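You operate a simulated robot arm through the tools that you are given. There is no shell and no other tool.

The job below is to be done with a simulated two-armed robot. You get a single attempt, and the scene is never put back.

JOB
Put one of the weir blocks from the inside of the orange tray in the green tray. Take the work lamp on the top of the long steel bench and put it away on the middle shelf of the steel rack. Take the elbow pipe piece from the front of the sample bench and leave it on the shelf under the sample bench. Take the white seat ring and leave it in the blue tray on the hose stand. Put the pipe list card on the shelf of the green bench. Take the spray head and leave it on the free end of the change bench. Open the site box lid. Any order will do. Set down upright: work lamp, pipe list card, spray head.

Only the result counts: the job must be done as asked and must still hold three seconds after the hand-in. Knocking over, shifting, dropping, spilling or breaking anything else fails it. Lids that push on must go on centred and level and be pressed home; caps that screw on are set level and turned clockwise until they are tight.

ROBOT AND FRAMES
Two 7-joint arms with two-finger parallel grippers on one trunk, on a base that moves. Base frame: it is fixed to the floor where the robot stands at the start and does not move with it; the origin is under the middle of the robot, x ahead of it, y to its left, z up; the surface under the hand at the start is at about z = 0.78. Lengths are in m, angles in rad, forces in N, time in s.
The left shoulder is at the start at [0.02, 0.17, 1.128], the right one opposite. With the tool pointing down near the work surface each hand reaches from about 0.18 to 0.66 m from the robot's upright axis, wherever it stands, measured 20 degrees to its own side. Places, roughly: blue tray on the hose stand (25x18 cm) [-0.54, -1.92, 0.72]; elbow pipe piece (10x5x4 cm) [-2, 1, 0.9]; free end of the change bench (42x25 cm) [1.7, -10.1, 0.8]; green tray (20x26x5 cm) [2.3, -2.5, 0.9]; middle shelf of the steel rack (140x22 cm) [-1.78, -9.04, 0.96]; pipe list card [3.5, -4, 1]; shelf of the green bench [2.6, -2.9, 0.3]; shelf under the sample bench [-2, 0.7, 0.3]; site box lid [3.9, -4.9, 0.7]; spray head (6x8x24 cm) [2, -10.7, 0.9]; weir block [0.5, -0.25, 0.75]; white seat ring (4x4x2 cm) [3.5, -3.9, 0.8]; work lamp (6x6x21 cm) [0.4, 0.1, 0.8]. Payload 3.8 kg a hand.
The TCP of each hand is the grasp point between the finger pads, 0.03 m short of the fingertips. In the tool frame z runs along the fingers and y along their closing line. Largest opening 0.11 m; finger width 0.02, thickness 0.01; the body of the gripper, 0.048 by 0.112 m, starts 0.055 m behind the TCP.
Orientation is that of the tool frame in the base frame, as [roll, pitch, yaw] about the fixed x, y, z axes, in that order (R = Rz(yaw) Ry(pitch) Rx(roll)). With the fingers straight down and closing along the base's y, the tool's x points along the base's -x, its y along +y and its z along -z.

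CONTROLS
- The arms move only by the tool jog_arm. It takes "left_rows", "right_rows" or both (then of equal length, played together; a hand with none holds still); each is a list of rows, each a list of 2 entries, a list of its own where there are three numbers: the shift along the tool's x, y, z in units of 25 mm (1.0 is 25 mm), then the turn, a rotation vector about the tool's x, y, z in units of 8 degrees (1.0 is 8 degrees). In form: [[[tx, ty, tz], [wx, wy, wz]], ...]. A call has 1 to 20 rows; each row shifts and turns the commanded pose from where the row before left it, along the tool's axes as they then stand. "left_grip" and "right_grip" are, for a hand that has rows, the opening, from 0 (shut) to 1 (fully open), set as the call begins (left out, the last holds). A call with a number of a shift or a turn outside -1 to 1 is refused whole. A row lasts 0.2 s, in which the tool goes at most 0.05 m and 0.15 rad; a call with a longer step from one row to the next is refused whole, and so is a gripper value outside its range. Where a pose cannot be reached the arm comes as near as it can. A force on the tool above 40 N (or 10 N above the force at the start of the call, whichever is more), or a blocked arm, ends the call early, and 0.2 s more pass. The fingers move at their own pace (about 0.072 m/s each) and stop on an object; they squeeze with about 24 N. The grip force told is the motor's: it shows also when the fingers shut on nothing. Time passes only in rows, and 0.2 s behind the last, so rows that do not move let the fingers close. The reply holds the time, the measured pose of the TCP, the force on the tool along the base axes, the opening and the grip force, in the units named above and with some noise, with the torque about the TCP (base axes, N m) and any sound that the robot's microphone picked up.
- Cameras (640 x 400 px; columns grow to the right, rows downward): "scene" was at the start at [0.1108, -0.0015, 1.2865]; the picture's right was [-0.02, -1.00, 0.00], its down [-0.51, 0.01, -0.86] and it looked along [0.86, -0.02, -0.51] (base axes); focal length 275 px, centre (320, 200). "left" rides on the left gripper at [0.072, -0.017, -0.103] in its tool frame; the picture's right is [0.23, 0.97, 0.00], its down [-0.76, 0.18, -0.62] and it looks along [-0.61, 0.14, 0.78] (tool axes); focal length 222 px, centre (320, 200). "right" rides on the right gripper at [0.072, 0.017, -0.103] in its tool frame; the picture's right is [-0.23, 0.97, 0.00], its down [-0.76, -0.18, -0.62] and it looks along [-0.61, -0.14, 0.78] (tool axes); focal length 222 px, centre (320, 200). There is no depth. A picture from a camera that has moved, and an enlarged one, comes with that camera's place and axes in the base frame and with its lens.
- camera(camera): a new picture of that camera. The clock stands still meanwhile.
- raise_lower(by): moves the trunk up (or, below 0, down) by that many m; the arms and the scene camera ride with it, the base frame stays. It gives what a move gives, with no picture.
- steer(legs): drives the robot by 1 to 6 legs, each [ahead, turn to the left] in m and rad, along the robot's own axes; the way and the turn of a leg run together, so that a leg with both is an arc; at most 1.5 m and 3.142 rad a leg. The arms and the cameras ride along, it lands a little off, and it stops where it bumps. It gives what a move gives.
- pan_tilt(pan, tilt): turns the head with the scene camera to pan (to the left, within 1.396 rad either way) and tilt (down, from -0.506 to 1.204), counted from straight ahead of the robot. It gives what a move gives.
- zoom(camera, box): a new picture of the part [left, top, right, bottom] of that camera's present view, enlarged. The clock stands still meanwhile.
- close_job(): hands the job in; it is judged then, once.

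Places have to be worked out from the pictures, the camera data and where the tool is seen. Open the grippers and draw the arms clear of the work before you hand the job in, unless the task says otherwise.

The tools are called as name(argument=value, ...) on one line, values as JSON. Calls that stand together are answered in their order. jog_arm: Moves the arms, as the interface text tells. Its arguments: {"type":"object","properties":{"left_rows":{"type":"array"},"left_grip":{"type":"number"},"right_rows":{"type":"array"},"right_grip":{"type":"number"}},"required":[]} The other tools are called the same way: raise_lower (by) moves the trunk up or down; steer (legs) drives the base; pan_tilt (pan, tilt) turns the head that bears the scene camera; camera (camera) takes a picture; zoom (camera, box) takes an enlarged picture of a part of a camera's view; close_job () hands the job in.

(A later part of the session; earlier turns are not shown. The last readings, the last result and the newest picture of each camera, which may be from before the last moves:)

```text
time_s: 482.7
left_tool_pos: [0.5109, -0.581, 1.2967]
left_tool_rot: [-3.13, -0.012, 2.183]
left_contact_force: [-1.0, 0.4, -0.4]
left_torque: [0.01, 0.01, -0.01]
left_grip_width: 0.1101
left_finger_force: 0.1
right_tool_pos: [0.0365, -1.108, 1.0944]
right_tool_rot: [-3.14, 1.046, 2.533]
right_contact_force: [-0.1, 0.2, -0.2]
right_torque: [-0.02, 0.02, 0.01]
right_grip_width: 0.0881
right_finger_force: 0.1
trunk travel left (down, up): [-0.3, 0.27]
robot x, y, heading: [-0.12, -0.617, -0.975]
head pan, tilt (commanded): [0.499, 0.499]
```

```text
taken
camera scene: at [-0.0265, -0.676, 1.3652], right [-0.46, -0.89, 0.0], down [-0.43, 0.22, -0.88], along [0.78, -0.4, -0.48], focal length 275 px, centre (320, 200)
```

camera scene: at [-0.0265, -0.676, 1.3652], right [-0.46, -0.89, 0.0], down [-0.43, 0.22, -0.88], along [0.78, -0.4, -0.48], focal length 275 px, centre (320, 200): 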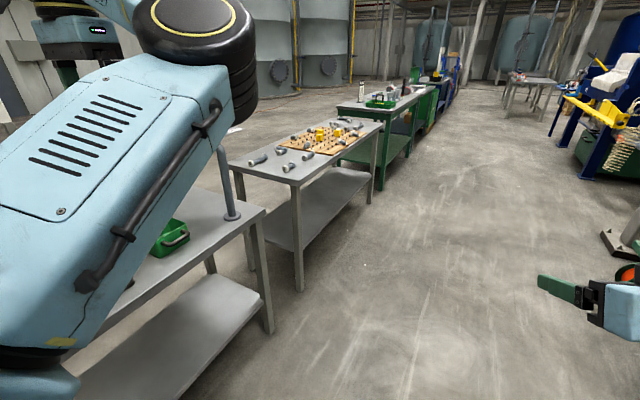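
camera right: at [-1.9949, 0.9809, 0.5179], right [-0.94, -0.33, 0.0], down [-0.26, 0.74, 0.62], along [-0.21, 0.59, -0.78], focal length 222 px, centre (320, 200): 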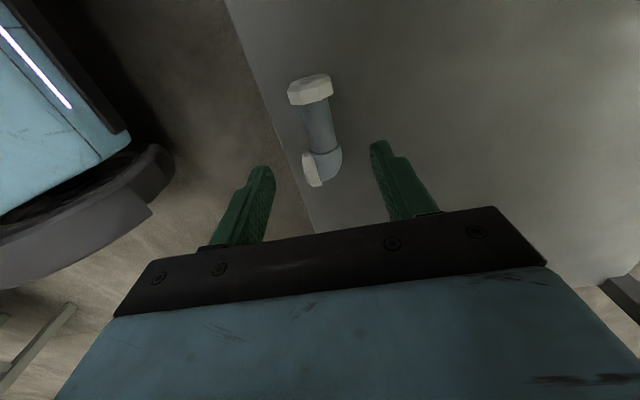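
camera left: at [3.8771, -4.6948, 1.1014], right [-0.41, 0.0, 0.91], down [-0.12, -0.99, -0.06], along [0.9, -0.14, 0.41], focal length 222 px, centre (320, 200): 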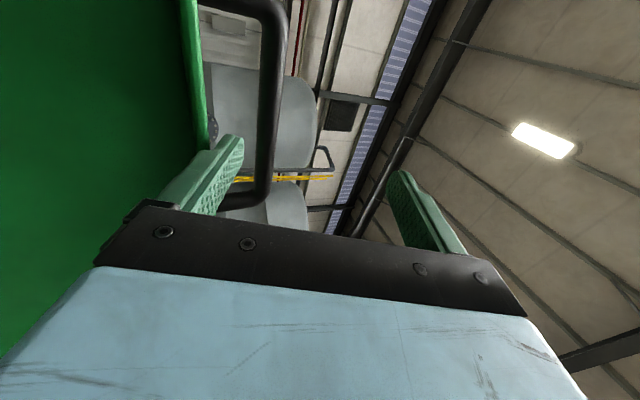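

In position. Turning left to face the lamp's side of the bench.

steer(legs=[[0, 2.012]])

pan_tilt(pan=-0.2, tilt=0.55)

camera(camera="scene")

camera(camera="right")

```text
time_s: 488.1
left_tool_pos: [-0.4583, -0.0846, 1.2964]
left_tool_rot: [-3.13, -0.014, -2.02]
left_contact_force: [-0.1, -0.8, -0.4]
left_torque: [-0.02, 0.01, 0.0]
left_grip_width: 0.1101
left_finger_force: 0.0
right_tool_pos: [0.2353, -0.2426, 1.0946]
right_tool_rot: [-3.141, 1.046, -1.671]
right_contact_force: [-0.2, 0.6, 0.0]
right_torque: [-0.02, -0.03, 0.0]
right_grip_width: 0.088
right_finger_force: 0.0
trunk travel left (down, up): [-0.3, 0.27]
robot x, y, heading: [-0.1221, -0.6168, 1.106]
head pan, tilt (commanded): [0.499, 0.499]
```

```text
time_s: 489.1
left_tool_pos: [-0.4575, -0.0864, 1.2965]
left_tool_rot: [-3.129, -0.012, -2.019]
left_contact_force: [-0.1, 0.1, 0.0]
left_torque: [-0.02, -0.01, 0.02]
left_grip_width: 0.1099
left_finger_force: 0.0
right_tool_pos: [0.2344, -0.2418, 1.0952]
right_tool_rot: [-3.138, 1.048, -1.671]
right_contact_force: [0.7, -0.9, 0.4]
right_torque: [0.01, -0.05, 0.0]
right_grip_width: 0.0882
right_finger_force: 0.1
trunk travel left (down, up): [-0.3, 0.27]
robot x, y, heading: [-0.1184, -0.6171, 1.107]
head pan, tilt (commanded): [-0.201, 0.55]
```

```text
taken
camera scene: at [-0.0545, -0.5277, 1.3606], right [0.79, -0.62, 0.0], down [-0.32, -0.41, -0.85], along [0.53, 0.67, -0.52], focal length 275 px, centre (320, 200)
```

scene: 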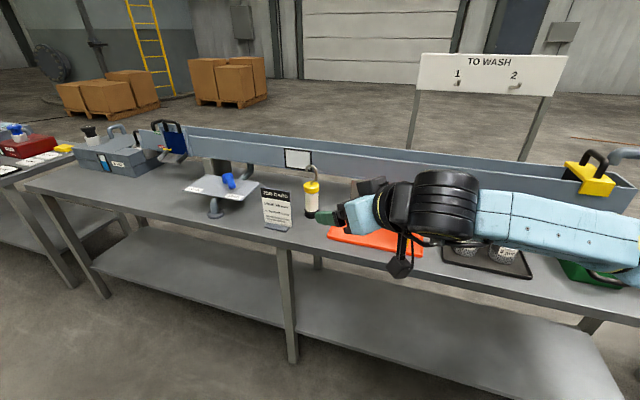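

```text
taken
camera right: at [0.204, -0.3656, 1.084], right [-0.96, 0.21, 0.2], down [0.16, -0.18, 0.97], along [0.24, 0.96, 0.13], focal length 222 px, centre (320, 200)
```

right: 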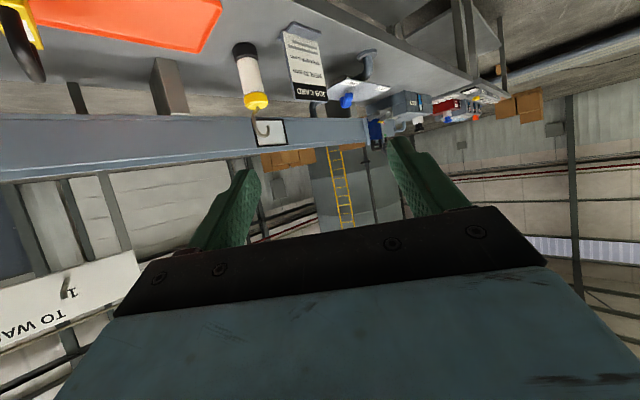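

Both cameras confirm the lamp at about (0.438, 0.151). The approach line clears the job card by 5 cm. Driving 0.32 m forward, then I'll bring the hand down to a pre-grasp point beside the lamp.

steer(legs=[[0.32, 0]])

pan_tilt(pan=-0.15, tilt=0.75)

camera(camera="scene")

camera(camera="right")

```text
time_s: 491.3
left_tool_pos: [-0.3172, 0.2029, 1.2973]
left_tool_rot: [-3.13, -0.014, -2.013]
left_contact_force: [0.3, -0.1, -0.4]
left_torque: [-0.02, 0.02, -0.01]
left_grip_width: 0.11
left_finger_force: 0.0
right_tool_pos: [0.3771, 0.0489, 1.095]
right_tool_rot: [-3.138, 1.047, -1.664]
right_contact_force: [0.9, 0.5, -0.7]
right_torque: [-0.03, -0.01, 0.0]
right_grip_width: 0.0881
right_finger_force: 0.0
trunk travel left (down, up): [-0.3, 0.27]
robot x, y, heading: [0.0279, -0.3286, 1.111]
head pan, tilt (commanded): [-0.201, 0.55]
```

```text
time_s: 492.0
left_tool_pos: [-0.318, 0.2014, 1.2978]
left_tool_rot: [-3.126, -0.009, -2.013]
left_contact_force: [-0.7, 0.8, 0.5]
left_torque: [-0.01, -0.06, 0.0]
left_grip_width: 0.1097
left_finger_force: 0.0
right_tool_pos: [0.3763, 0.0493, 1.0949]
right_tool_rot: [-3.14, 1.046, -1.663]
right_contact_force: [-0.3, 0.7, -0.3]
right_torque: [-0.01, 0.0, 0.01]
right_grip_width: 0.0878
right_finger_force: 0.1
trunk travel left (down, up): [-0.3, 0.27]
robot x, y, heading: [0.0235, -0.3266, 1.109]
head pan, tilt (commanded): [-0.15, 0.75]
```

```text
taken
camera scene: at [0.0813, -0.2407, 1.3433], right [0.82, -0.57, 0.0], down [-0.39, -0.56, -0.73], along [0.42, 0.6, -0.68], focal length 275 px, centre (320, 200)
```

scene: 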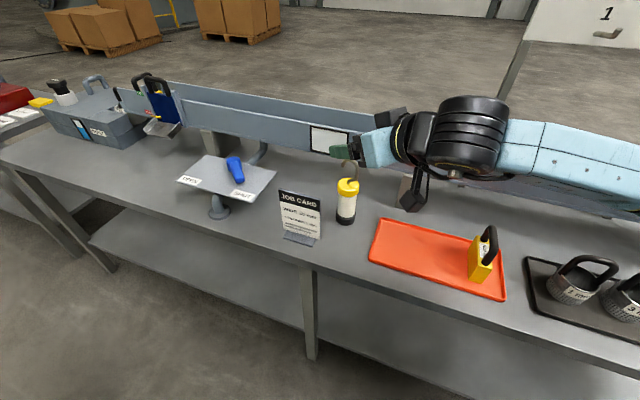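

```text
taken
camera right: at [0.3462, -0.0738, 1.0841], right [-0.96, 0.2, 0.2], down [0.16, -0.18, 0.97], along [0.23, 0.96, 0.14], focal length 222 px, centre (320, 200)
```

right: 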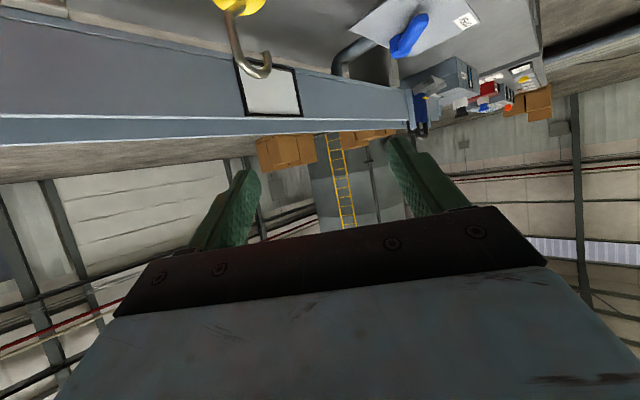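

The lamp is at (0.440, 0.150) as before and the hand is clear above. Lowering the hand to the pre-grasp point 12 cm short of the lamp.

jog_arm(right_rows=[[[0.795, -0.27, 0.397], [0, 0, 0]], [[0.795, -0.27, 0.397], [0, 0, 0]], [[0.795, -0.27, 0.397], [0, 0, 0]], [[0.795, -0.27, 0.397], [0, 0, 0]], [[0.795, -0.27, 0.397], [0, 0, 0]], [[0.795, -0.27, 0.397], [0, 0, 0]], [[0.795, -0.27, 0.397], [0, 0, 0]], [[0.795, -0.27, 0.397], [0, 0, 0]]])

camera(camera="scene")

camera(camera="right")

```text
time_s: 493.8
left_tool_pos: [-0.317, 0.2018, 1.2966]
left_tool_rot: [-3.129, -0.012, -2.012]
left_contact_force: [0.3, 0.4, -0.1]
left_torque: [-0.01, -0.02, -0.02]
left_grip_width: 0.1099
left_finger_force: 0.1
right_tool_pos: [0.4301, 0.0334, 0.9198]
right_tool_rot: [-3.138, 1.047, -1.663]
right_contact_force: [0.1, 0.9, -0.1]
right_torque: [-0.01, 0.01, -0.01]
right_grip_width: 0.0879
right_finger_force: 0.1
trunk travel left (down, up): [-0.3, 0.27]
robot x, y, heading: [0.0227, -0.3268, 1.115]
head pan, tilt (commanded): [-0.15, 0.75]
```

```text
taken
camera scene: at [0.0815, -0.2406, 1.3432], right [0.82, -0.57, 0.0], down [-0.39, -0.56, -0.73], along [0.42, 0.6, -0.68], focal length 275 px, centre (320, 200)
```

scene: 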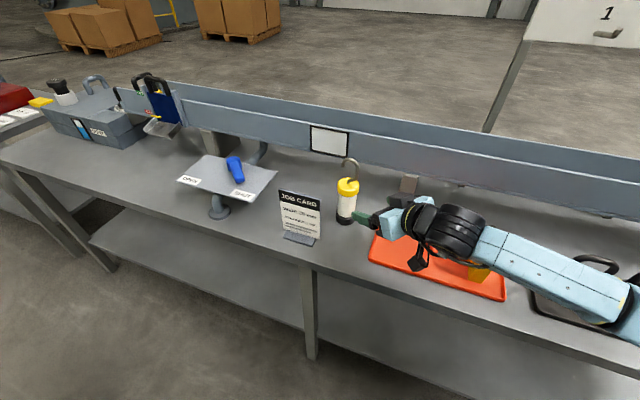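

```text
taken
camera right: at [0.4005, -0.0896, 0.9079], right [-0.96, 0.21, 0.2], down [0.16, -0.18, 0.97], along [0.23, 0.96, 0.14], focal length 222 px, centre (320, 200)
```

right: 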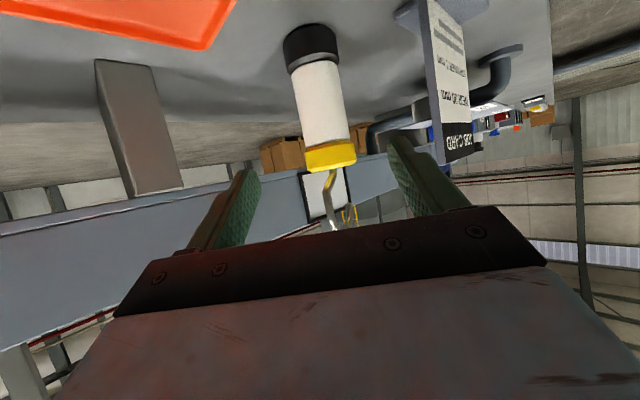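

The lamp body is lined up between the fingers (6 mm to one side, corrected as I go). Advancing along the tool axis.

jog_arm(right_rows=[[[0, 0.08, 0.95], [0, 0, 0]], [[0, 0.08, 0.95], [0, 0, 0]], [[0, 0.08, 0.95], [0, 0, 0]], [[0, 0, 0.95], [0, 0, 0]]])

camera(camera="right")

zoom(camera="scene", box=[260, 130, 480, 290])

```text
time_s: 494.8
left_tool_pos: [-0.3176, 0.2029, 1.2961]
left_tool_rot: [-3.128, -0.014, -2.014]
left_contact_force: [0.7, -0.5, -0.2]
left_torque: [0.0, 0.01, 0.03]
left_grip_width: 0.1102
left_finger_force: 0.0
right_tool_pos: [0.4298, 0.1176, 0.8691]
right_tool_rot: [-3.139, 1.047, -1.661]
right_contact_force: [-0.4, -0.6, -0.1]
right_torque: [-0.03, 0.01, -0.02]
right_grip_width: 0.0882
right_finger_force: 0.1
trunk travel left (down, up): [-0.3, 0.27]
robot x, y, heading: [0.0222, -0.3243, 1.115]
head pan, tilt (commanded): [-0.15, 0.75]
```

```text
taken
camera right: at [0.4006, -0.0058, 0.8586], right [-0.96, 0.2, 0.2], down [0.16, -0.17, 0.97], along [0.23, 0.96, 0.13], focal length 222 px, centre (320, 200)
```

right: 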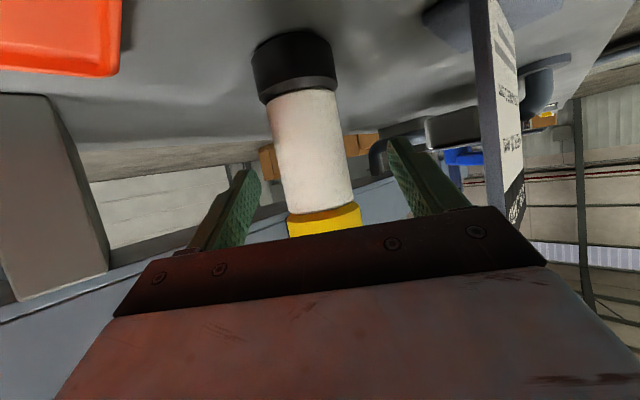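

```text
2.50 times, centred on (370, 210) of scene
camera zoom: at [0.0814, -0.2401, 1.3432], right [0.82, -0.57, 0.0], down [-0.39, -0.56, -0.73], along [0.42, 0.6, -0.68], focal length 687 px, centre (195, 175)
```

zoom: 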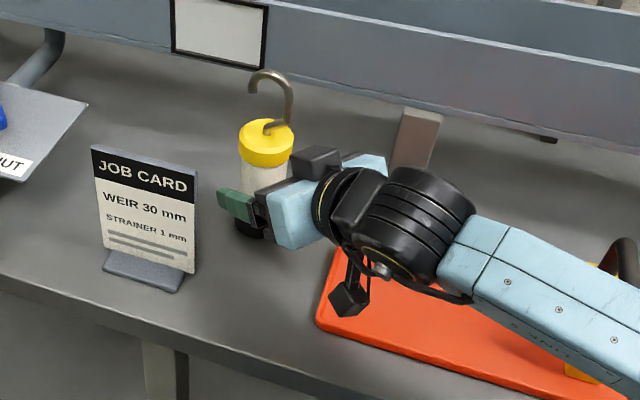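

Nearly there; shifting 6 mm back sideways and advancing the last 2.3 cm.

jog_arm(right_rows=[[[0, -0.25, 0.4], [0, 0, 0]], [[0, 0, 0.5], [0, 0, 0]]])

camera(camera="right")

```text
time_s: 495.4
left_tool_pos: [-0.3176, 0.2023, 1.297]
left_tool_rot: [-3.128, -0.012, -2.013]
left_contact_force: [-0.1, -0.2, 0.0]
left_torque: [0.01, -0.01, 0.03]
left_grip_width: 0.11
left_finger_force: 0.0
right_tool_pos: [0.4391, 0.1359, 0.8581]
right_tool_rot: [-3.14, 1.048, -1.662]
right_contact_force: [-0.2, -0.8, -0.4]
right_torque: [0.03, 0.02, 0.03]
right_grip_width: 0.088
right_finger_force: 0.0
trunk travel left (down, up): [-0.3, 0.27]
robot x, y, heading: [0.0256, -0.3275, 1.114]
head pan, tilt (commanded): [-0.15, 0.75]
```

```text
taken
camera right: at [0.4094, 0.0121, 0.8472], right [-0.96, 0.2, 0.2], down [0.16, -0.17, 0.97], along [0.23, 0.96, 0.13], focal length 222 px, centre (320, 200)
```

right: 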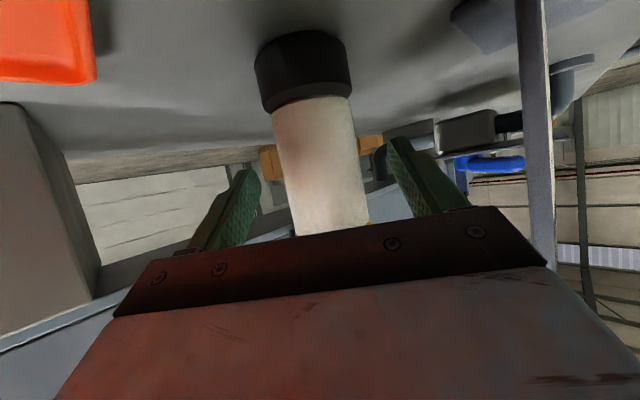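

The lamp body is centred between the fingers. Closing.

jog_arm(right_rows=[[[0, 0, 0], [0, 0, 0]], [[0, 0, 0], [0, 0, 0]], [[0, 0, 0], [0, 0, 0]], [[0, 0, 0], [0, 0, 0]]], right_grip=0.0)

camera(camera="right")

```text
time_s: 496.4
left_tool_pos: [-0.3171, 0.2014, 1.2968]
left_tool_rot: [-3.126, -0.013, -2.012]
left_contact_force: [-0.2, -0.3, 0.6]
left_torque: [-0.01, -0.03, -0.02]
left_grip_width: 0.1101
left_finger_force: 0.0
right_tool_pos: [0.4382, 0.1348, 0.8585]
right_tool_rot: [-3.14, 1.049, -1.663]
right_contact_force: [-0.4, 0.3, 0.4]
right_torque: [0.02, -0.02, 0.05]
right_grip_width: 0.0474
right_finger_force: 24.0
trunk travel left (down, up): [-0.3, 0.27]
robot x, y, heading: [0.0267, -0.3302, 1.12]
head pan, tilt (commanded): [-0.15, 0.75]
```

```text
taken
camera right: at [0.4093, 0.0119, 0.8473], right [-0.96, 0.2, 0.2], down [0.16, -0.18, 0.97], along [0.23, 0.96, 0.14], focal length 222 px, centre (320, 200)
```

right: 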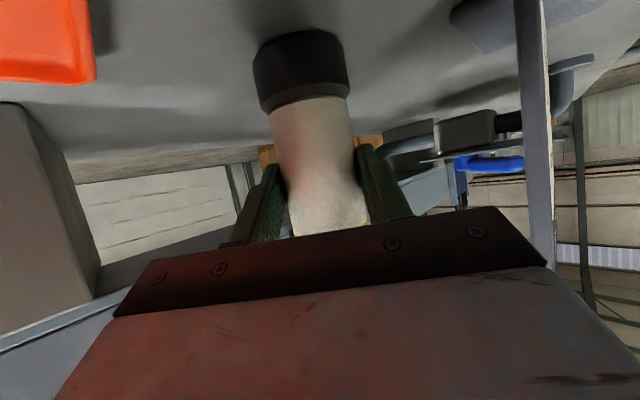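

Lamp held at 47 mm, 24 N. Lifting by the trunk.

raise_lower(by=0.2)

camera(camera="scene")

camera(camera="right")

```text
time_s: 498.6
left_tool_pos: [-0.3168, 0.2022, 1.4963]
left_tool_rot: [-3.128, -0.014, -2.013]
left_contact_force: [-0.3, 0.0, 0.0]
left_torque: [0.01, -0.01, 0.01]
left_grip_width: 0.1099
left_finger_force: 0.0
right_tool_pos: [0.4384, 0.1362, 1.0572]
right_tool_rot: [-3.14, 1.047, -1.662]
right_contact_force: [1.1, 0.0, -2.2]
right_torque: [0.0, 0.02, -0.01]
right_grip_width: 0.0469
right_finger_force: 23.8
trunk travel left (down, up): [-0.5, 0.07]
robot x, y, heading: [0.0248, -0.3273, 1.114]
head pan, tilt (commanded): [-0.15, 0.75]
```

```text
taken
camera scene: at [0.0816, -0.2402, 1.5431], right [0.82, -0.57, 0.0], down [-0.39, -0.56, -0.73], along [0.42, 0.6, -0.68], focal length 275 px, centre (320, 200)
```

scene: 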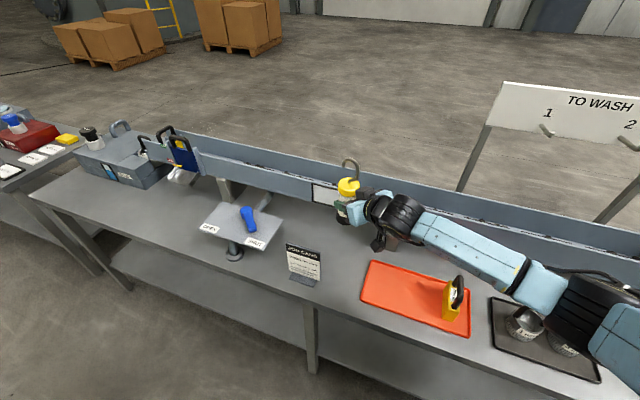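

```text
taken
camera right: at [0.4095, 0.0119, 1.0469], right [-0.96, 0.2, 0.2], down [0.16, -0.17, 0.97], along [0.23, 0.96, 0.13], focal length 222 px, centre (320, 200)
```

right: 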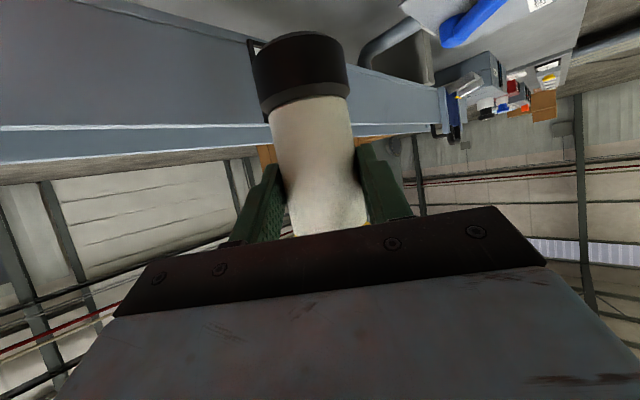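

The lamp is up and upright. Backing away, drawing the hand in a little, and turning down the aisle.

steer(legs=[[-0.45, 0]])

jog_arm(right_rows=[[[0.45, 0.34, -0.776], [0, 0, 0]], [[0.45, 0.34, -0.776], [0, 0, 0]], [[0.45, 0.34, -0.776], [0, 0, 0]], [[0.45, 0.34, -0.776], [0, 0, 0]], [[0.45, 0.34, -0.776], [0, 0, 0]]])

steer(legs=[[0, -2.083]])

pan_tilt(pan=0.0, tilt=0.35)

camera(camera="scene")

```text
time_s: 501.4
left_tool_pos: [-0.522, -0.2115, 1.4976]
left_tool_rot: [-3.13, -0.014, -2.009]
left_contact_force: [0.5, -0.1, -0.9]
left_torque: [-0.02, 0.01, 0.0]
left_grip_width: 0.1104
left_finger_force: 0.0
right_tool_pos: [0.2346, -0.2767, 1.0583]
right_tool_rot: [-3.139, 1.048, -1.661]
right_contact_force: [0.1, 0.3, -2.0]
right_torque: [-0.01, -0.03, 0.01]
right_grip_width: 0.0469
right_finger_force: 23.8
trunk travel left (down, up): [-0.5, 0.07]
robot x, y, heading: [-0.1774, -0.74, 1.116]
head pan, tilt (commanded): [-0.15, 0.75]
```

```text
time_s: 502.6
left_tool_pos: [-0.5223, -0.212, 1.497]
left_tool_rot: [-3.129, -0.012, -2.007]
left_contact_force: [0.6, -0.1, 0.3]
left_torque: [0.02, 0.0, -0.01]
left_grip_width: 0.11
left_finger_force: 0.0
right_tool_pos: [0.1884, -0.3882, 1.0569]
right_tool_rot: [3.134, 1.045, -1.662]
right_contact_force: [0.3, 0.2, -2.0]
right_torque: [-0.03, -0.02, -0.01]
right_grip_width: 0.047
right_finger_force: 24.3
right hand out of reach, approached as far as the arm can: row 5
trunk travel left (down, up): [-0.5, 0.07]
robot x, y, heading: [-0.1761, -0.736, 1.118]
head pan, tilt (commanded): [-0.15, 0.75]
```

```text
time_s: 507.9
left_tool_pos: [0.453, -0.7039, 1.4967]
left_tool_rot: [-3.13, -0.013, 2.184]
left_contact_force: [0.5, 0.3, 1.2]
left_torque: [0.01, 0.0, 0.05]
left_grip_width: 0.1104
left_finger_force: 0.0
right_tool_pos: [-0.0518, -1.2325, 1.0556]
right_tool_rot: [3.134, 1.045, 2.53]
right_contact_force: [1.1, -0.3, -2.7]
right_torque: [-0.03, 0.04, 0.02]
right_grip_width: 0.0473
right_finger_force: 23.7
trunk travel left (down, up): [-0.5, 0.07]
robot x, y, heading: [-0.1807, -0.737, -0.976]
head pan, tilt (commanded): [-0.15, 0.75]
```

```text
time_s: 508.8
left_tool_pos: [0.4525, -0.7032, 1.4974]
left_tool_rot: [-3.129, -0.013, 2.184]
left_contact_force: [0.8, -0.1, -0.4]
left_torque: [-0.02, 0.02, -0.02]
left_grip_width: 0.1097
left_finger_force: 0.1
right_tool_pos: [-0.0516, -1.234, 1.056]
right_tool_rot: [3.136, 1.047, 2.533]
right_contact_force: [-0.2, -0.2, -3.0]
right_torque: [0.04, 0.0, 0.01]
right_grip_width: 0.0469
right_finger_force: 24.0
trunk travel left (down, up): [-0.5, 0.07]
robot x, y, heading: [-0.178, -0.7376, -0.978]
head pan, tilt (commanded): [0.0, 0.351]
```

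```text
taken
camera scene: at [-0.1135, -0.8345, 1.5788], right [-0.83, -0.56, 0.0], down [-0.19, 0.29, -0.94], along [0.53, -0.78, -0.34], focal length 275 px, centre (320, 200)
```

scene: 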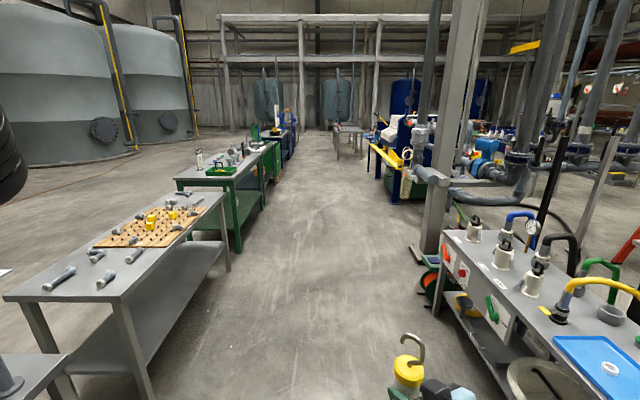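

The route down the aisle is clear. Driving 4.5 m, then looking right for the way to the steel rack.

steer(legs=[[1.5, 0], [1.5, 0], [1.5, 0]])

camera(camera="scene")

pan_tilt(pan=-0.7, tilt=0.3)

camera(camera="scene")

```text
time_s: 530.2
left_tool_pos: [2.9963, -4.391, 1.4976]
left_tool_rot: [-3.126, -0.012, 2.191]
left_contact_force: [-0.7, -0.2, -0.4]
left_torque: [-0.02, 0.0, 0.04]
left_grip_width: 0.1101
left_finger_force: 0.2
right_tool_pos: [2.4973, -4.9254, 1.0562]
right_tool_rot: [3.135, 1.045, 2.539]
right_contact_force: [0.3, 0.0, -1.7]
right_torque: [0.02, 0.03, -0.01]
right_grip_width: 0.0469
right_finger_force: 24.3
trunk travel left (down, up): [-0.5, 0.07]
robot x, y, heading: [2.3659, -4.4321, -0.968]
head pan, tilt (commanded): [0.0, 0.351]
```

```text
taken
camera scene: at [2.4326, -4.5278, 1.5788], right [-0.82, -0.57, 0.0], down [-0.2, 0.28, -0.94], along [0.54, -0.77, -0.34], focal length 275 px, centre (320, 200)
```

scene: 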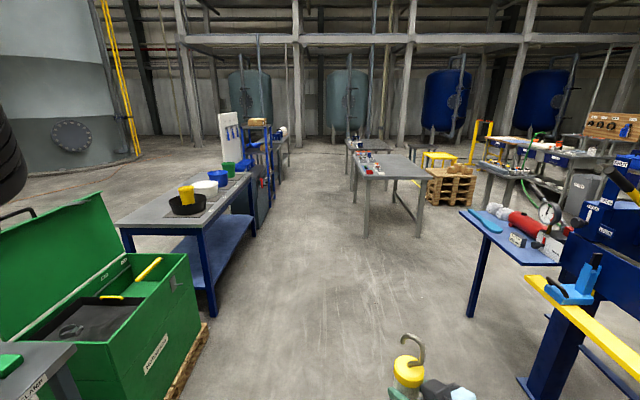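

```text
time_s: 531.3
left_tool_pos: [2.9972, -4.3909, 1.4963]
left_tool_rot: [-3.127, -0.012, 2.195]
left_contact_force: [-0.2, -0.3, 0.7]
left_torque: [-0.02, 0.04, -0.01]
left_grip_width: 0.1099
left_finger_force: 0.0
right_tool_pos: [2.4978, -4.9253, 1.0556]
right_tool_rot: [3.135, 1.047, 2.538]
right_contact_force: [0.4, -0.7, -1.4]
right_torque: [0.03, -0.01, -0.05]
right_grip_width: 0.047
right_finger_force: 23.8
trunk travel left (down, up): [-0.5, 0.07]
robot x, y, heading: [2.3656, -4.4325, -0.97]
head pan, tilt (commanded): [-0.7, 0.3]
```

```text
taken
camera scene: at [2.3709, -4.5443, 1.5836], right [-1.0, 0.09, 0.0], down [0.03, 0.29, -0.96], along [-0.09, -0.95, -0.3], focal length 275 px, centre (320, 200)
```

scene: 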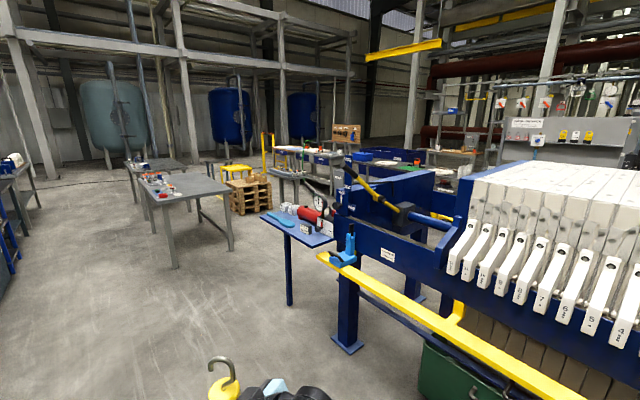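

Let me zoom into the far area to make out the rack and the change bench.

zoom(camera="scene", box=[220, 90, 420, 230])

zoom(camera="scene", box=[400, 60, 640, 200])

```text
2.86 times, centred on (320, 160) of scene
camera zoom: at [2.3709, -4.5443, 1.5836], right [-1.0, 0.09, 0.0], down [0.03, 0.29, -0.96], along [-0.09, -0.95, -0.3], focal length 785 px, centre (320, 314)
```

zoom: 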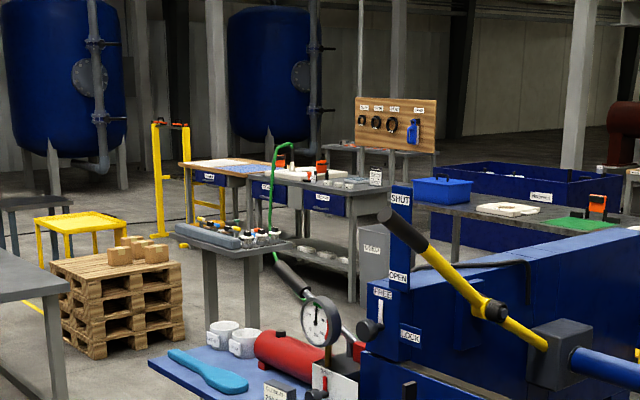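

```text
2.67 times, centred on (520, 130) of scene
camera zoom: at [2.3709, -4.5443, 1.5836], right [-1.0, 0.09, 0.0], down [0.03, 0.29, -0.96], along [-0.09, -0.95, -0.3], focal length 733 px, centre (-213, 387)
```

zoom: 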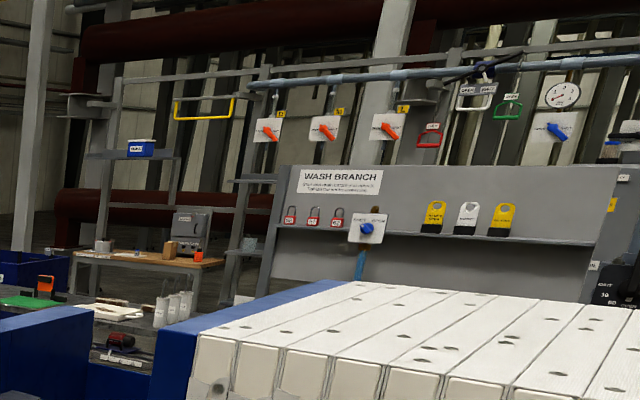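

The rack must be beyond the filter press. Driving 1.4 m further to look past the press.

steer(legs=[[1.4, 0]])

pan_tilt(pan=-0.9, tilt=0.35)

camera(camera="scene")

pan_tilt(pan=-0.3, tilt=0.35)

camera(camera="scene")

```text
time_s: 538.3
left_tool_pos: [3.8085, -5.5311, 1.4962]
left_tool_rot: [-3.127, -0.011, 2.209]
left_contact_force: [-0.3, -0.3, 0.5]
left_torque: [-0.02, -0.02, 0.03]
left_grip_width: 0.1103
left_finger_force: 0.1
right_tool_pos: [3.3164, -6.074, 1.0565]
right_tool_rot: [3.134, 1.045, 2.556]
right_contact_force: [0.2, -0.3, -3.2]
right_torque: [0.03, 0.02, -0.03]
right_grip_width: 0.047
right_finger_force: 23.6
trunk travel left (down, up): [-0.5, 0.07]
robot x, y, heading: [3.1795, -5.5841, -0.949]
head pan, tilt (commanded): [-0.7, 0.3]
```

```text
time_s: 539.0
left_tool_pos: [3.807, -5.5307, 1.4968]
left_tool_rot: [-3.127, -0.013, 2.21]
left_contact_force: [-0.2, -1.1, 0.4]
left_torque: [-0.04, -0.01, 0.02]
left_grip_width: 0.1101
left_finger_force: 0.1
right_tool_pos: [3.3172, -6.0725, 1.056]
right_tool_rot: [3.134, 1.046, 2.556]
right_contact_force: [0.3, -0.1, -2.3]
right_torque: [0.05, 0.0, -0.02]
right_grip_width: 0.0469
right_finger_force: 24.1
trunk travel left (down, up): [-0.5, 0.07]
robot x, y, heading: [3.1785, -5.5835, -0.946]
head pan, tilt (commanded): [-0.901, 0.351]
```

```text
taken
camera scene: at [3.165, -5.6896, 1.5789], right [-0.96, 0.27, 0.0], down [0.09, 0.33, -0.94], along [-0.26, -0.9, -0.34], focal length 275 px, centre (320, 200)
```

scene: 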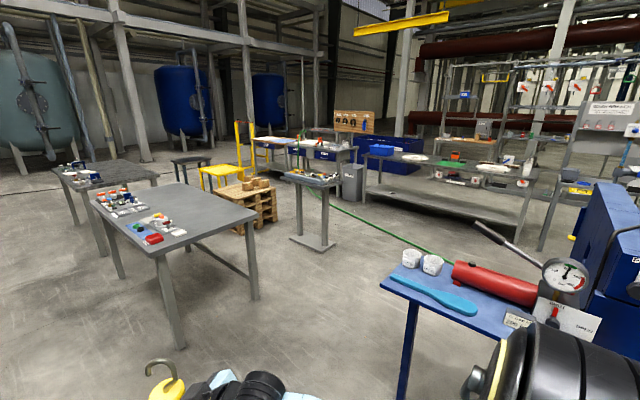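

```text
time_s: 540.0
left_tool_pos: [3.8067, -5.5304, 1.4962]
left_tool_rot: [-3.128, -0.013, 2.209]
left_contact_force: [-0.5, 0.3, 0.0]
left_torque: [-0.02, -0.02, -0.02]
left_grip_width: 0.1097
left_finger_force: 0.1
right_tool_pos: [3.3154, -6.0723, 1.0557]
right_tool_rot: [3.135, 1.046, 2.556]
right_contact_force: [-1.1, -0.6, -2.3]
right_torque: [0.03, 0.02, -0.03]
right_grip_width: 0.0471
right_finger_force: 23.5
trunk travel left (down, up): [-0.5, 0.07]
robot x, y, heading: [3.178, -5.5837, -0.95]
head pan, tilt (commanded): [-0.3, 0.351]
```

```text
taken
camera scene: at [3.22, -5.6884, 1.5789], right [-0.95, -0.32, 0.0], down [-0.11, 0.33, -0.94], along [0.3, -0.89, -0.34], focal length 275 px, centre (320, 200)
```

scene: 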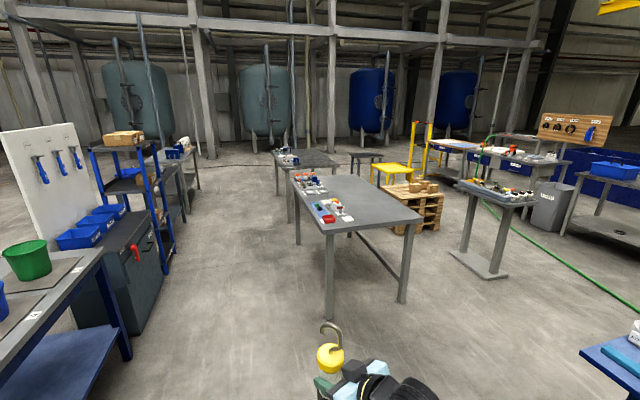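

Free floor leads past the small hose bench toward racks beyond a long bench. Zooming in on the rack region.

pan_tilt(pan=-1.05, tilt=0.25)

zoom(camera="scene", box=[280, 60, 600, 260])

camera(camera="scene")

```text
time_s: 541.1
left_tool_pos: [3.8072, -5.5302, 1.4973]
left_tool_rot: [-3.128, -0.011, 2.208]
left_contact_force: [0.1, 0.1, 0.4]
left_torque: [-0.01, -0.01, 0.0]
left_grip_width: 0.1101
left_finger_force: 0.1
right_tool_pos: [3.315, -6.0718, 1.0567]
right_tool_rot: [3.136, 1.047, 2.555]
right_contact_force: [0.1, 1.2, -2.5]
right_torque: [0.0, 0.06, 0.01]
right_grip_width: 0.0468
right_finger_force: 24.1
trunk travel left (down, up): [-0.5, 0.07]
robot x, y, heading: [3.1787, -5.581, -0.95]
head pan, tilt (commanded): [-1.051, 0.25]
```

```text
2.00 times, centred on (440, 160) of scene
camera zoom: at [3.1518, -5.6851, 1.5883], right [-0.91, 0.41, 0.0], down [0.1, 0.23, -0.97], along [-0.4, -0.88, -0.25], focal length 550 px, centre (80, 280)
```

zoom: 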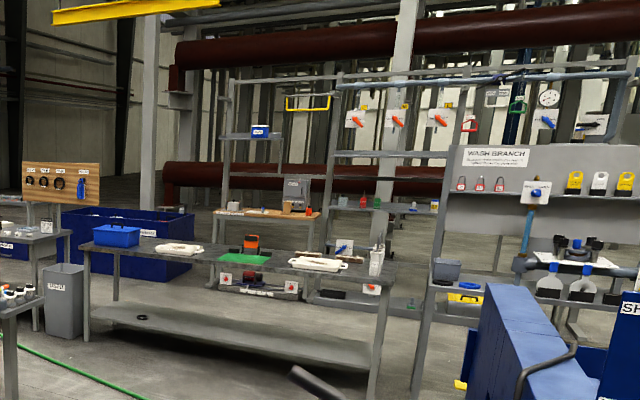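

```text
taken
camera scene: at [3.1518, -5.6851, 1.5883], right [-0.91, 0.41, 0.0], down [0.1, 0.23, -0.97], along [-0.4, -0.88, -0.25], focal length 275 px, centre (320, 200)
```

scene: 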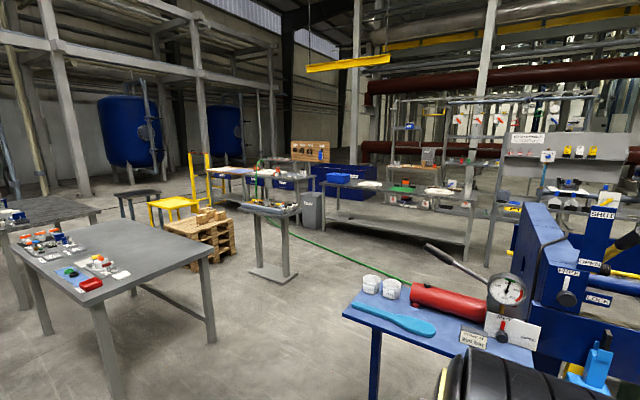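

I need a better view of the way round. Continuing along the aisle past the table (it's about 0.5 m to my right side), then looking right again.

steer(legs=[[0, 0.03], [1.5, 0], [1.2, 0]])

pan_tilt(pan=-0.8, tilt=0.3)

camera(camera="scene")

pan_tilt(pan=-1.35, tilt=0.3)

camera(camera="scene")

```text
time_s: 554.6
left_tool_pos: [5.4336, -7.6698, 1.4973]
left_tool_rot: [-3.127, -0.013, 2.23]
left_contact_force: [0.1, -0.1, -1.2]
left_torque: [-0.03, -0.01, 0.01]
left_grip_width: 0.1099
left_finger_force: 0.1
right_tool_pos: [4.9544, -8.2191, 1.057]
right_tool_rot: [3.135, 1.045, 2.576]
right_contact_force: [-0.8, 0.2, -3.5]
right_torque: [0.03, 0.05, 0.03]
right_grip_width: 0.047
right_finger_force: 23.9
trunk travel left (down, up): [-0.5, 0.07]
robot x, y, heading: [4.8068, -7.7334, -0.931]
head pan, tilt (commanded): [-1.051, 0.25]
```

```text
time_s: 555.4
left_tool_pos: [5.4329, -7.6687, 1.4966]
left_tool_rot: [-3.127, -0.011, 2.228]
left_contact_force: [-0.3, 1.5, -0.4]
left_torque: [-0.01, 0.0, 0.01]
left_grip_width: 0.1099
left_finger_force: 0.1
right_tool_pos: [4.9534, -8.2203, 1.0562]
right_tool_rot: [3.135, 1.046, 2.576]
right_contact_force: [1.3, 0.3, -2.0]
right_torque: [0.02, 0.05, 0.02]
right_grip_width: 0.047
right_finger_force: 24.5
trunk travel left (down, up): [-0.5, 0.07]
robot x, y, heading: [4.8056, -7.7348, -0.925]
head pan, tilt (commanded): [-0.799, 0.3]
```

```text
taken
camera scene: at [4.8041, -7.8431, 1.5836], right [-0.99, 0.16, 0.0], down [0.05, 0.29, -0.96], along [-0.15, -0.94, -0.3], focal length 275 px, centre (320, 200)
```

scene: 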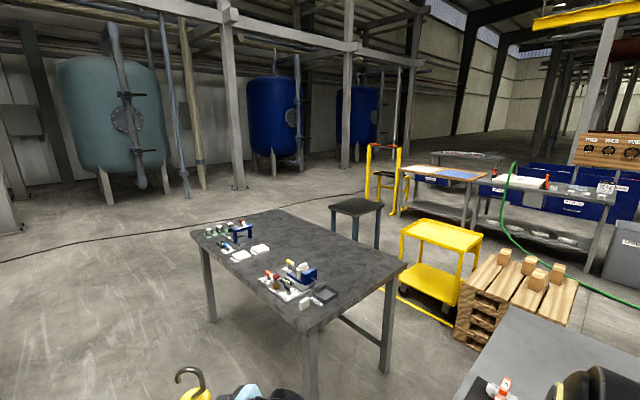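

```text
time_s: 556.4
left_tool_pos: [5.4331, -7.6698, 1.4971]
left_tool_rot: [-3.127, -0.014, 2.228]
left_contact_force: [-0.5, 0.1, 0.1]
left_torque: [-0.02, -0.03, 0.0]
left_grip_width: 0.11
left_finger_force: 0.1
right_tool_pos: [4.9536, -8.2205, 1.0566]
right_tool_rot: [3.134, 1.046, 2.577]
right_contact_force: [-0.2, 0.0, -2.3]
right_torque: [0.04, 0.03, -0.04]
right_grip_width: 0.0469
right_finger_force: 24.2
trunk travel left (down, up): [-0.5, 0.07]
robot x, y, heading: [4.8105, -7.7337, -0.932]
head pan, tilt (commanded): [-1.349, 0.3]
```

```text
taken
camera scene: at [4.7582, -7.822, 1.5836], right [-0.76, 0.65, 0.0], down [0.19, 0.23, -0.96], along [-0.62, -0.73, -0.3], focal length 275 px, centre (320, 200)
```

scene: 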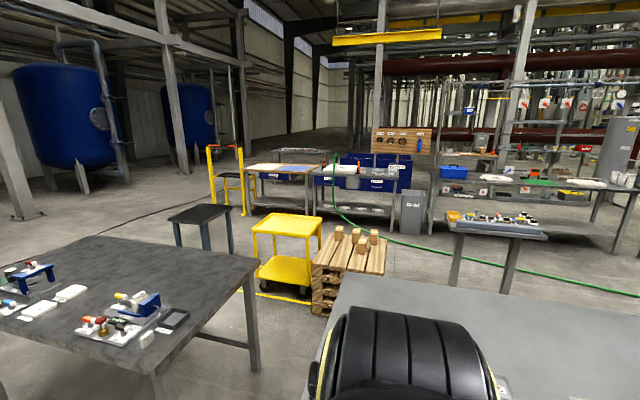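

The change bench is the one with blue drawers; the rack is behind the long bench next to it, so I must go around the left end of this row. Driving on along the aisle past the second table.

steer(legs=[[0, 0.02], [1.5, 0], [1.0, 0]])

pan_tilt(pan=-1.0, tilt=0.3)

camera(camera="scene")

pan_tilt(pan=-0.2, tilt=0.3)

camera(camera="scene")

```text
time_s: 569.0
left_tool_pos: [6.9555, -9.6807, 1.4966]
left_tool_rot: [-3.127, -0.012, 2.22]
left_contact_force: [0.6, 0.2, -0.2]
left_torque: [-0.01, -0.01, 0.0]
left_grip_width: 0.11
left_finger_force: 0.1
right_tool_pos: [6.4707, -10.2265, 1.0558]
right_tool_rot: [3.134, 1.044, 2.566]
right_contact_force: [1.2, 0.2, -3.0]
right_torque: [0.0, 0.05, 0.02]
right_grip_width: 0.047
right_finger_force: 23.8
trunk travel left (down, up): [-0.5, 0.07]
robot x, y, heading: [6.3295, -9.7386, -0.941]
head pan, tilt (commanded): [-1.349, 0.3]
```

```text
time_s: 569.8
left_tool_pos: [6.9561, -9.6806, 1.497]
left_tool_rot: [-3.128, -0.01, 2.22]
left_contact_force: [0.9, -0.1, -0.1]
left_torque: [-0.02, 0.03, -0.01]
left_grip_width: 0.1098
left_finger_force: 0.1
right_tool_pos: [6.4712, -10.2263, 1.0555]
right_tool_rot: [3.135, 1.044, 2.565]
right_contact_force: [-0.2, -0.1, -1.7]
right_torque: [0.03, 0.05, 0.01]
right_grip_width: 0.047
right_finger_force: 24.1
trunk travel left (down, up): [-0.5, 0.07]
robot x, y, heading: [6.3257, -9.7363, -0.943]
head pan, tilt (commanded): [-1.0, 0.3]
```

```text
taken
camera scene: at [6.3066, -9.8428, 1.5836], right [-0.93, 0.36, 0.0], down [0.11, 0.28, -0.96], along [-0.34, -0.89, -0.3], focal length 275 px, centre (320, 200)
```

scene: 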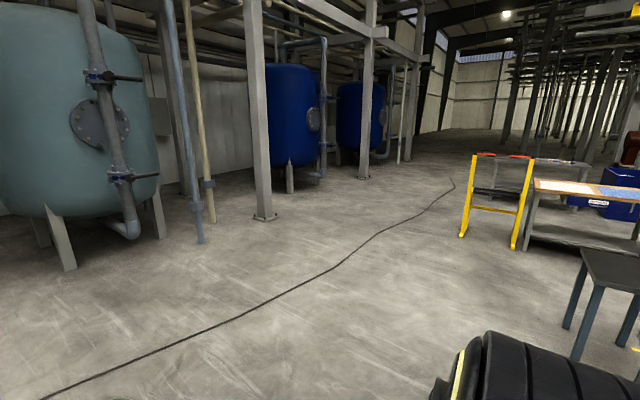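

```text
time_s: 570.9
left_tool_pos: [6.9558, -9.6796, 1.4985]
left_tool_rot: [-3.128, -0.01, 2.22]
left_contact_force: [0.0, 0.2, 0.9]
left_torque: [0.0, -0.01, 0.0]
left_grip_width: 0.1098
left_finger_force: 0.0
right_tool_pos: [6.4712, -10.2263, 1.0545]
right_tool_rot: [3.136, 1.043, 2.565]
right_contact_force: [0.3, 0.3, -2.3]
right_torque: [0.02, 0.04, 0.02]
right_grip_width: 0.047
right_finger_force: 24.4
trunk travel left (down, up): [-0.5, 0.07]
robot x, y, heading: [6.3272, -9.7387, -0.938]
head pan, tilt (commanded): [-0.201, 0.3]
```

```text
taken
camera scene: at [6.3793, -9.8406, 1.5836], right [-0.91, -0.42, 0.0], down [-0.12, 0.27, -0.96], along [0.4, -0.87, -0.3], focal length 275 px, centre (320, 200)
```

scene: 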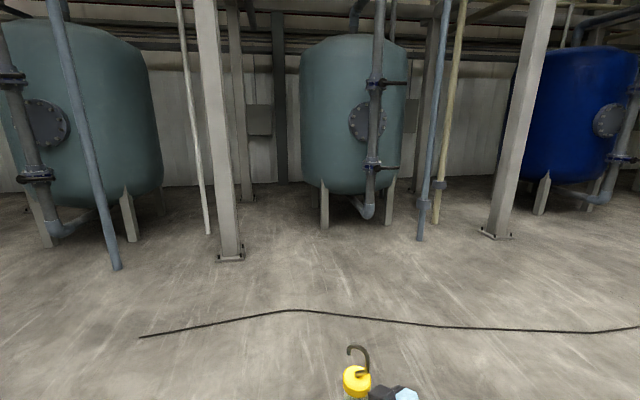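

Open floor leads around the yellow frame to the area behind the benches. Turning right and driving to a waypoint just short of it, staying on the near side of the floor cable.

steer(legs=[[0, -1.259], [1.5, 0], [1.5, 0], [0.28, 0]])

pan_tilt(pan=-0.5, tilt=0.35)

camera(camera="scene")

```text
time_s: 590.2
left_tool_pos: [4.552, -12.9698, 1.4968]
left_tool_rot: [-3.127, -0.011, 0.926]
left_contact_force: [-0.2, -0.4, 0.0]
left_torque: [-0.01, 0.0, -0.01]
left_grip_width: 0.11
left_finger_force: 0.2
right_tool_pos: [3.8947, -12.6489, 1.0564]
right_tool_rot: [3.135, 1.044, 1.27]
right_contact_force: [-0.1, -0.6, -2.5]
right_torque: [0.03, 0.0, 0.0]
right_grip_width: 0.047
right_finger_force: 24.4
trunk travel left (down, up): [-0.5, 0.07]
robot x, y, heading: [4.3254, -12.3778, -2.232]
head pan, tilt (commanded): [-0.201, 0.3]
```

```text
time_s: 591.0
left_tool_pos: [4.5526, -12.968, 1.4981]
left_tool_rot: [-3.129, -0.009, 0.927]
left_contact_force: [-0.4, -0.4, 0.3]
left_torque: [-0.01, 0.03, 0.03]
left_grip_width: 0.1099
left_finger_force: 0.0
right_tool_pos: [3.8939, -12.6498, 1.0558]
right_tool_rot: [3.133, 1.044, 1.271]
right_contact_force: [0.2, -0.1, -2.9]
right_torque: [0.02, 0.0, 0.0]
right_grip_width: 0.0472
right_finger_force: 23.8
trunk travel left (down, up): [-0.5, 0.07]
robot x, y, heading: [4.3232, -12.3787, -2.235]
head pan, tilt (commanded): [-0.499, 0.351]
```

```text
taken
camera scene: at [4.2261, -12.4332, 1.5789], right [-0.4, 0.92, 0.0], down [0.32, 0.14, -0.94], along [-0.86, -0.37, -0.34], focal length 275 px, centre (320, 200)
```

scene: 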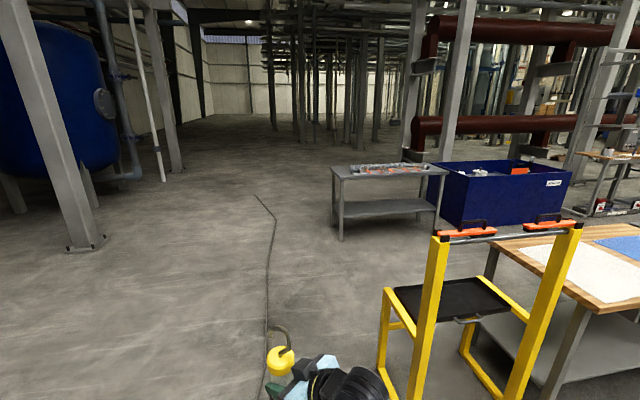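

A yellow trolley stands by the workbench; I'll swing wide around it. First leg to about (2.92, -13.25).

steer(legs=[[0, -0.351], [1.0, 0], [0.65, 0]])

pan_tilt(pan=-0.9, tilt=0.35)

camera(camera="scene")

```text
time_s: 600.6
left_tool_pos: [2.8895, -13.8782, 1.4951]
left_tool_rot: [-3.128, -0.011, 0.545]
left_contact_force: [0.2, 0.1, 0.7]
left_torque: [0.01, 0.03, -0.02]
left_grip_width: 0.1102
left_finger_force: 0.0
right_tool_pos: [2.3976, -13.3388, 1.0552]
right_tool_rot: [3.135, 1.044, 0.892]
right_contact_force: [0.2, 0.3, -1.8]
right_torque: [0.05, -0.07, 0.0]
right_grip_width: 0.0471
right_finger_force: 24.2
trunk travel left (down, up): [-0.5, 0.07]
robot x, y, heading: [2.8944, -13.2473, -2.613]
head pan, tilt (commanded): [-0.499, 0.351]
```

```text
time_s: 601.5
left_tool_pos: [2.8912, -13.8783, 1.4974]
left_tool_rot: [-3.127, -0.013, 0.547]
left_contact_force: [-0.9, 0.6, 0.2]
left_torque: [-0.01, -0.01, -0.01]
left_grip_width: 0.1098
left_finger_force: 0.0
right_tool_pos: [2.3991, -13.3391, 1.0567]
right_tool_rot: [3.136, 1.044, 0.891]
right_contact_force: [0.0, 0.5, -1.5]
right_torque: [0.04, -0.05, -0.02]
right_grip_width: 0.0468
right_finger_force: 23.9
trunk travel left (down, up): [-0.5, 0.07]
robot x, y, heading: [2.9008, -13.2498, -2.615]
head pan, tilt (commanded): [-0.901, 0.351]
```

```text
taken
camera scene: at [2.7915, -13.2238, 1.5789], right [0.36, 0.93, 0.0], down [0.32, -0.12, -0.94], along [-0.88, 0.34, -0.34], focal length 275 px, centre (320, 200)
```

scene: 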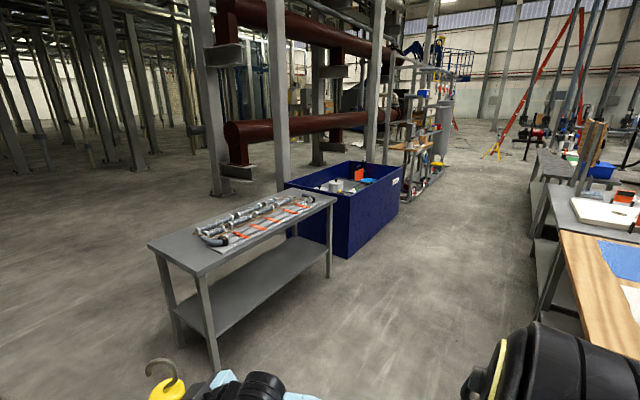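

The corridor behind the benches is clear and about 1.4 m wide, with the rack at its far end on the left. Driving into it.

steer(legs=[[0, -1.195], [1.0, 0], [0.645, 0], [0, -0.3], [1.5, 0]])

pan_tilt(pan=0.25, tilt=0.35)

camera(camera="scene")

```text
time_s: 620.9
left_tool_pos: [0.1429, -11.0035, 1.4984]
left_tool_rot: [-3.127, -0.009, -0.965]
left_contact_force: [-0.7, -1.0, 0.1]
left_torque: [-0.03, -0.03, 0.0]
left_grip_width: 0.11
left_finger_force: 0.0
right_tool_pos: [0.6521, -10.4801, 1.0559]
right_tool_rot: [3.134, 1.043, -0.62]
right_contact_force: [-0.7, 0.3, -2.8]
right_torque: [-0.02, -0.02, 0.02]
right_grip_width: 0.0471
right_finger_force: 24.0
trunk travel left (down, up): [-0.5, 0.07]
robot x, y, heading: [0.776, -10.9727, 2.162]
head pan, tilt (commanded): [-0.901, 0.351]
```

```text
time_s: 622.2
left_tool_pos: [0.1419, -11.0042, 1.4977]
left_tool_rot: [-3.128, -0.011, -0.967]
left_contact_force: [-0.2, 0.0, -0.5]
left_torque: [0.0, 0.0, 0.01]
left_grip_width: 0.11
left_finger_force: 0.1
right_tool_pos: [0.6528, -10.4798, 1.0561]
right_tool_rot: [3.135, 1.044, -0.621]
right_contact_force: [0.5, 0.3, -2.8]
right_torque: [0.01, -0.03, 0.01]
right_grip_width: 0.0471
right_finger_force: 24.0
trunk travel left (down, up): [-0.5, 0.07]
robot x, y, heading: [0.7754, -10.9729, 2.16]
head pan, tilt (commanded): [0.25, 0.351]
```

```text
taken
camera scene: at [0.6913, -10.8929, 1.5789], right [0.67, 0.74, 0.0], down [0.26, -0.23, -0.94], along [-0.7, 0.63, -0.34], focal length 275 px, centre (320, 200)
```

scene: 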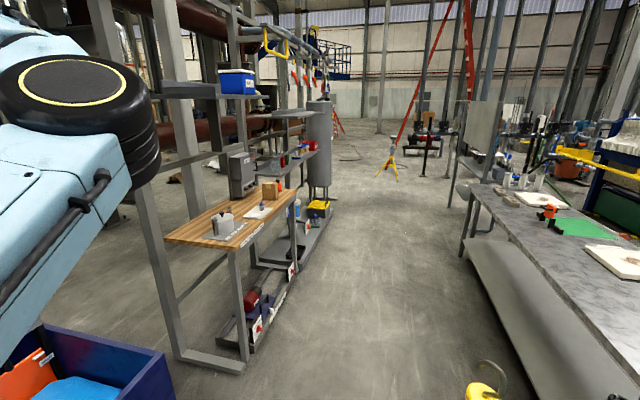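

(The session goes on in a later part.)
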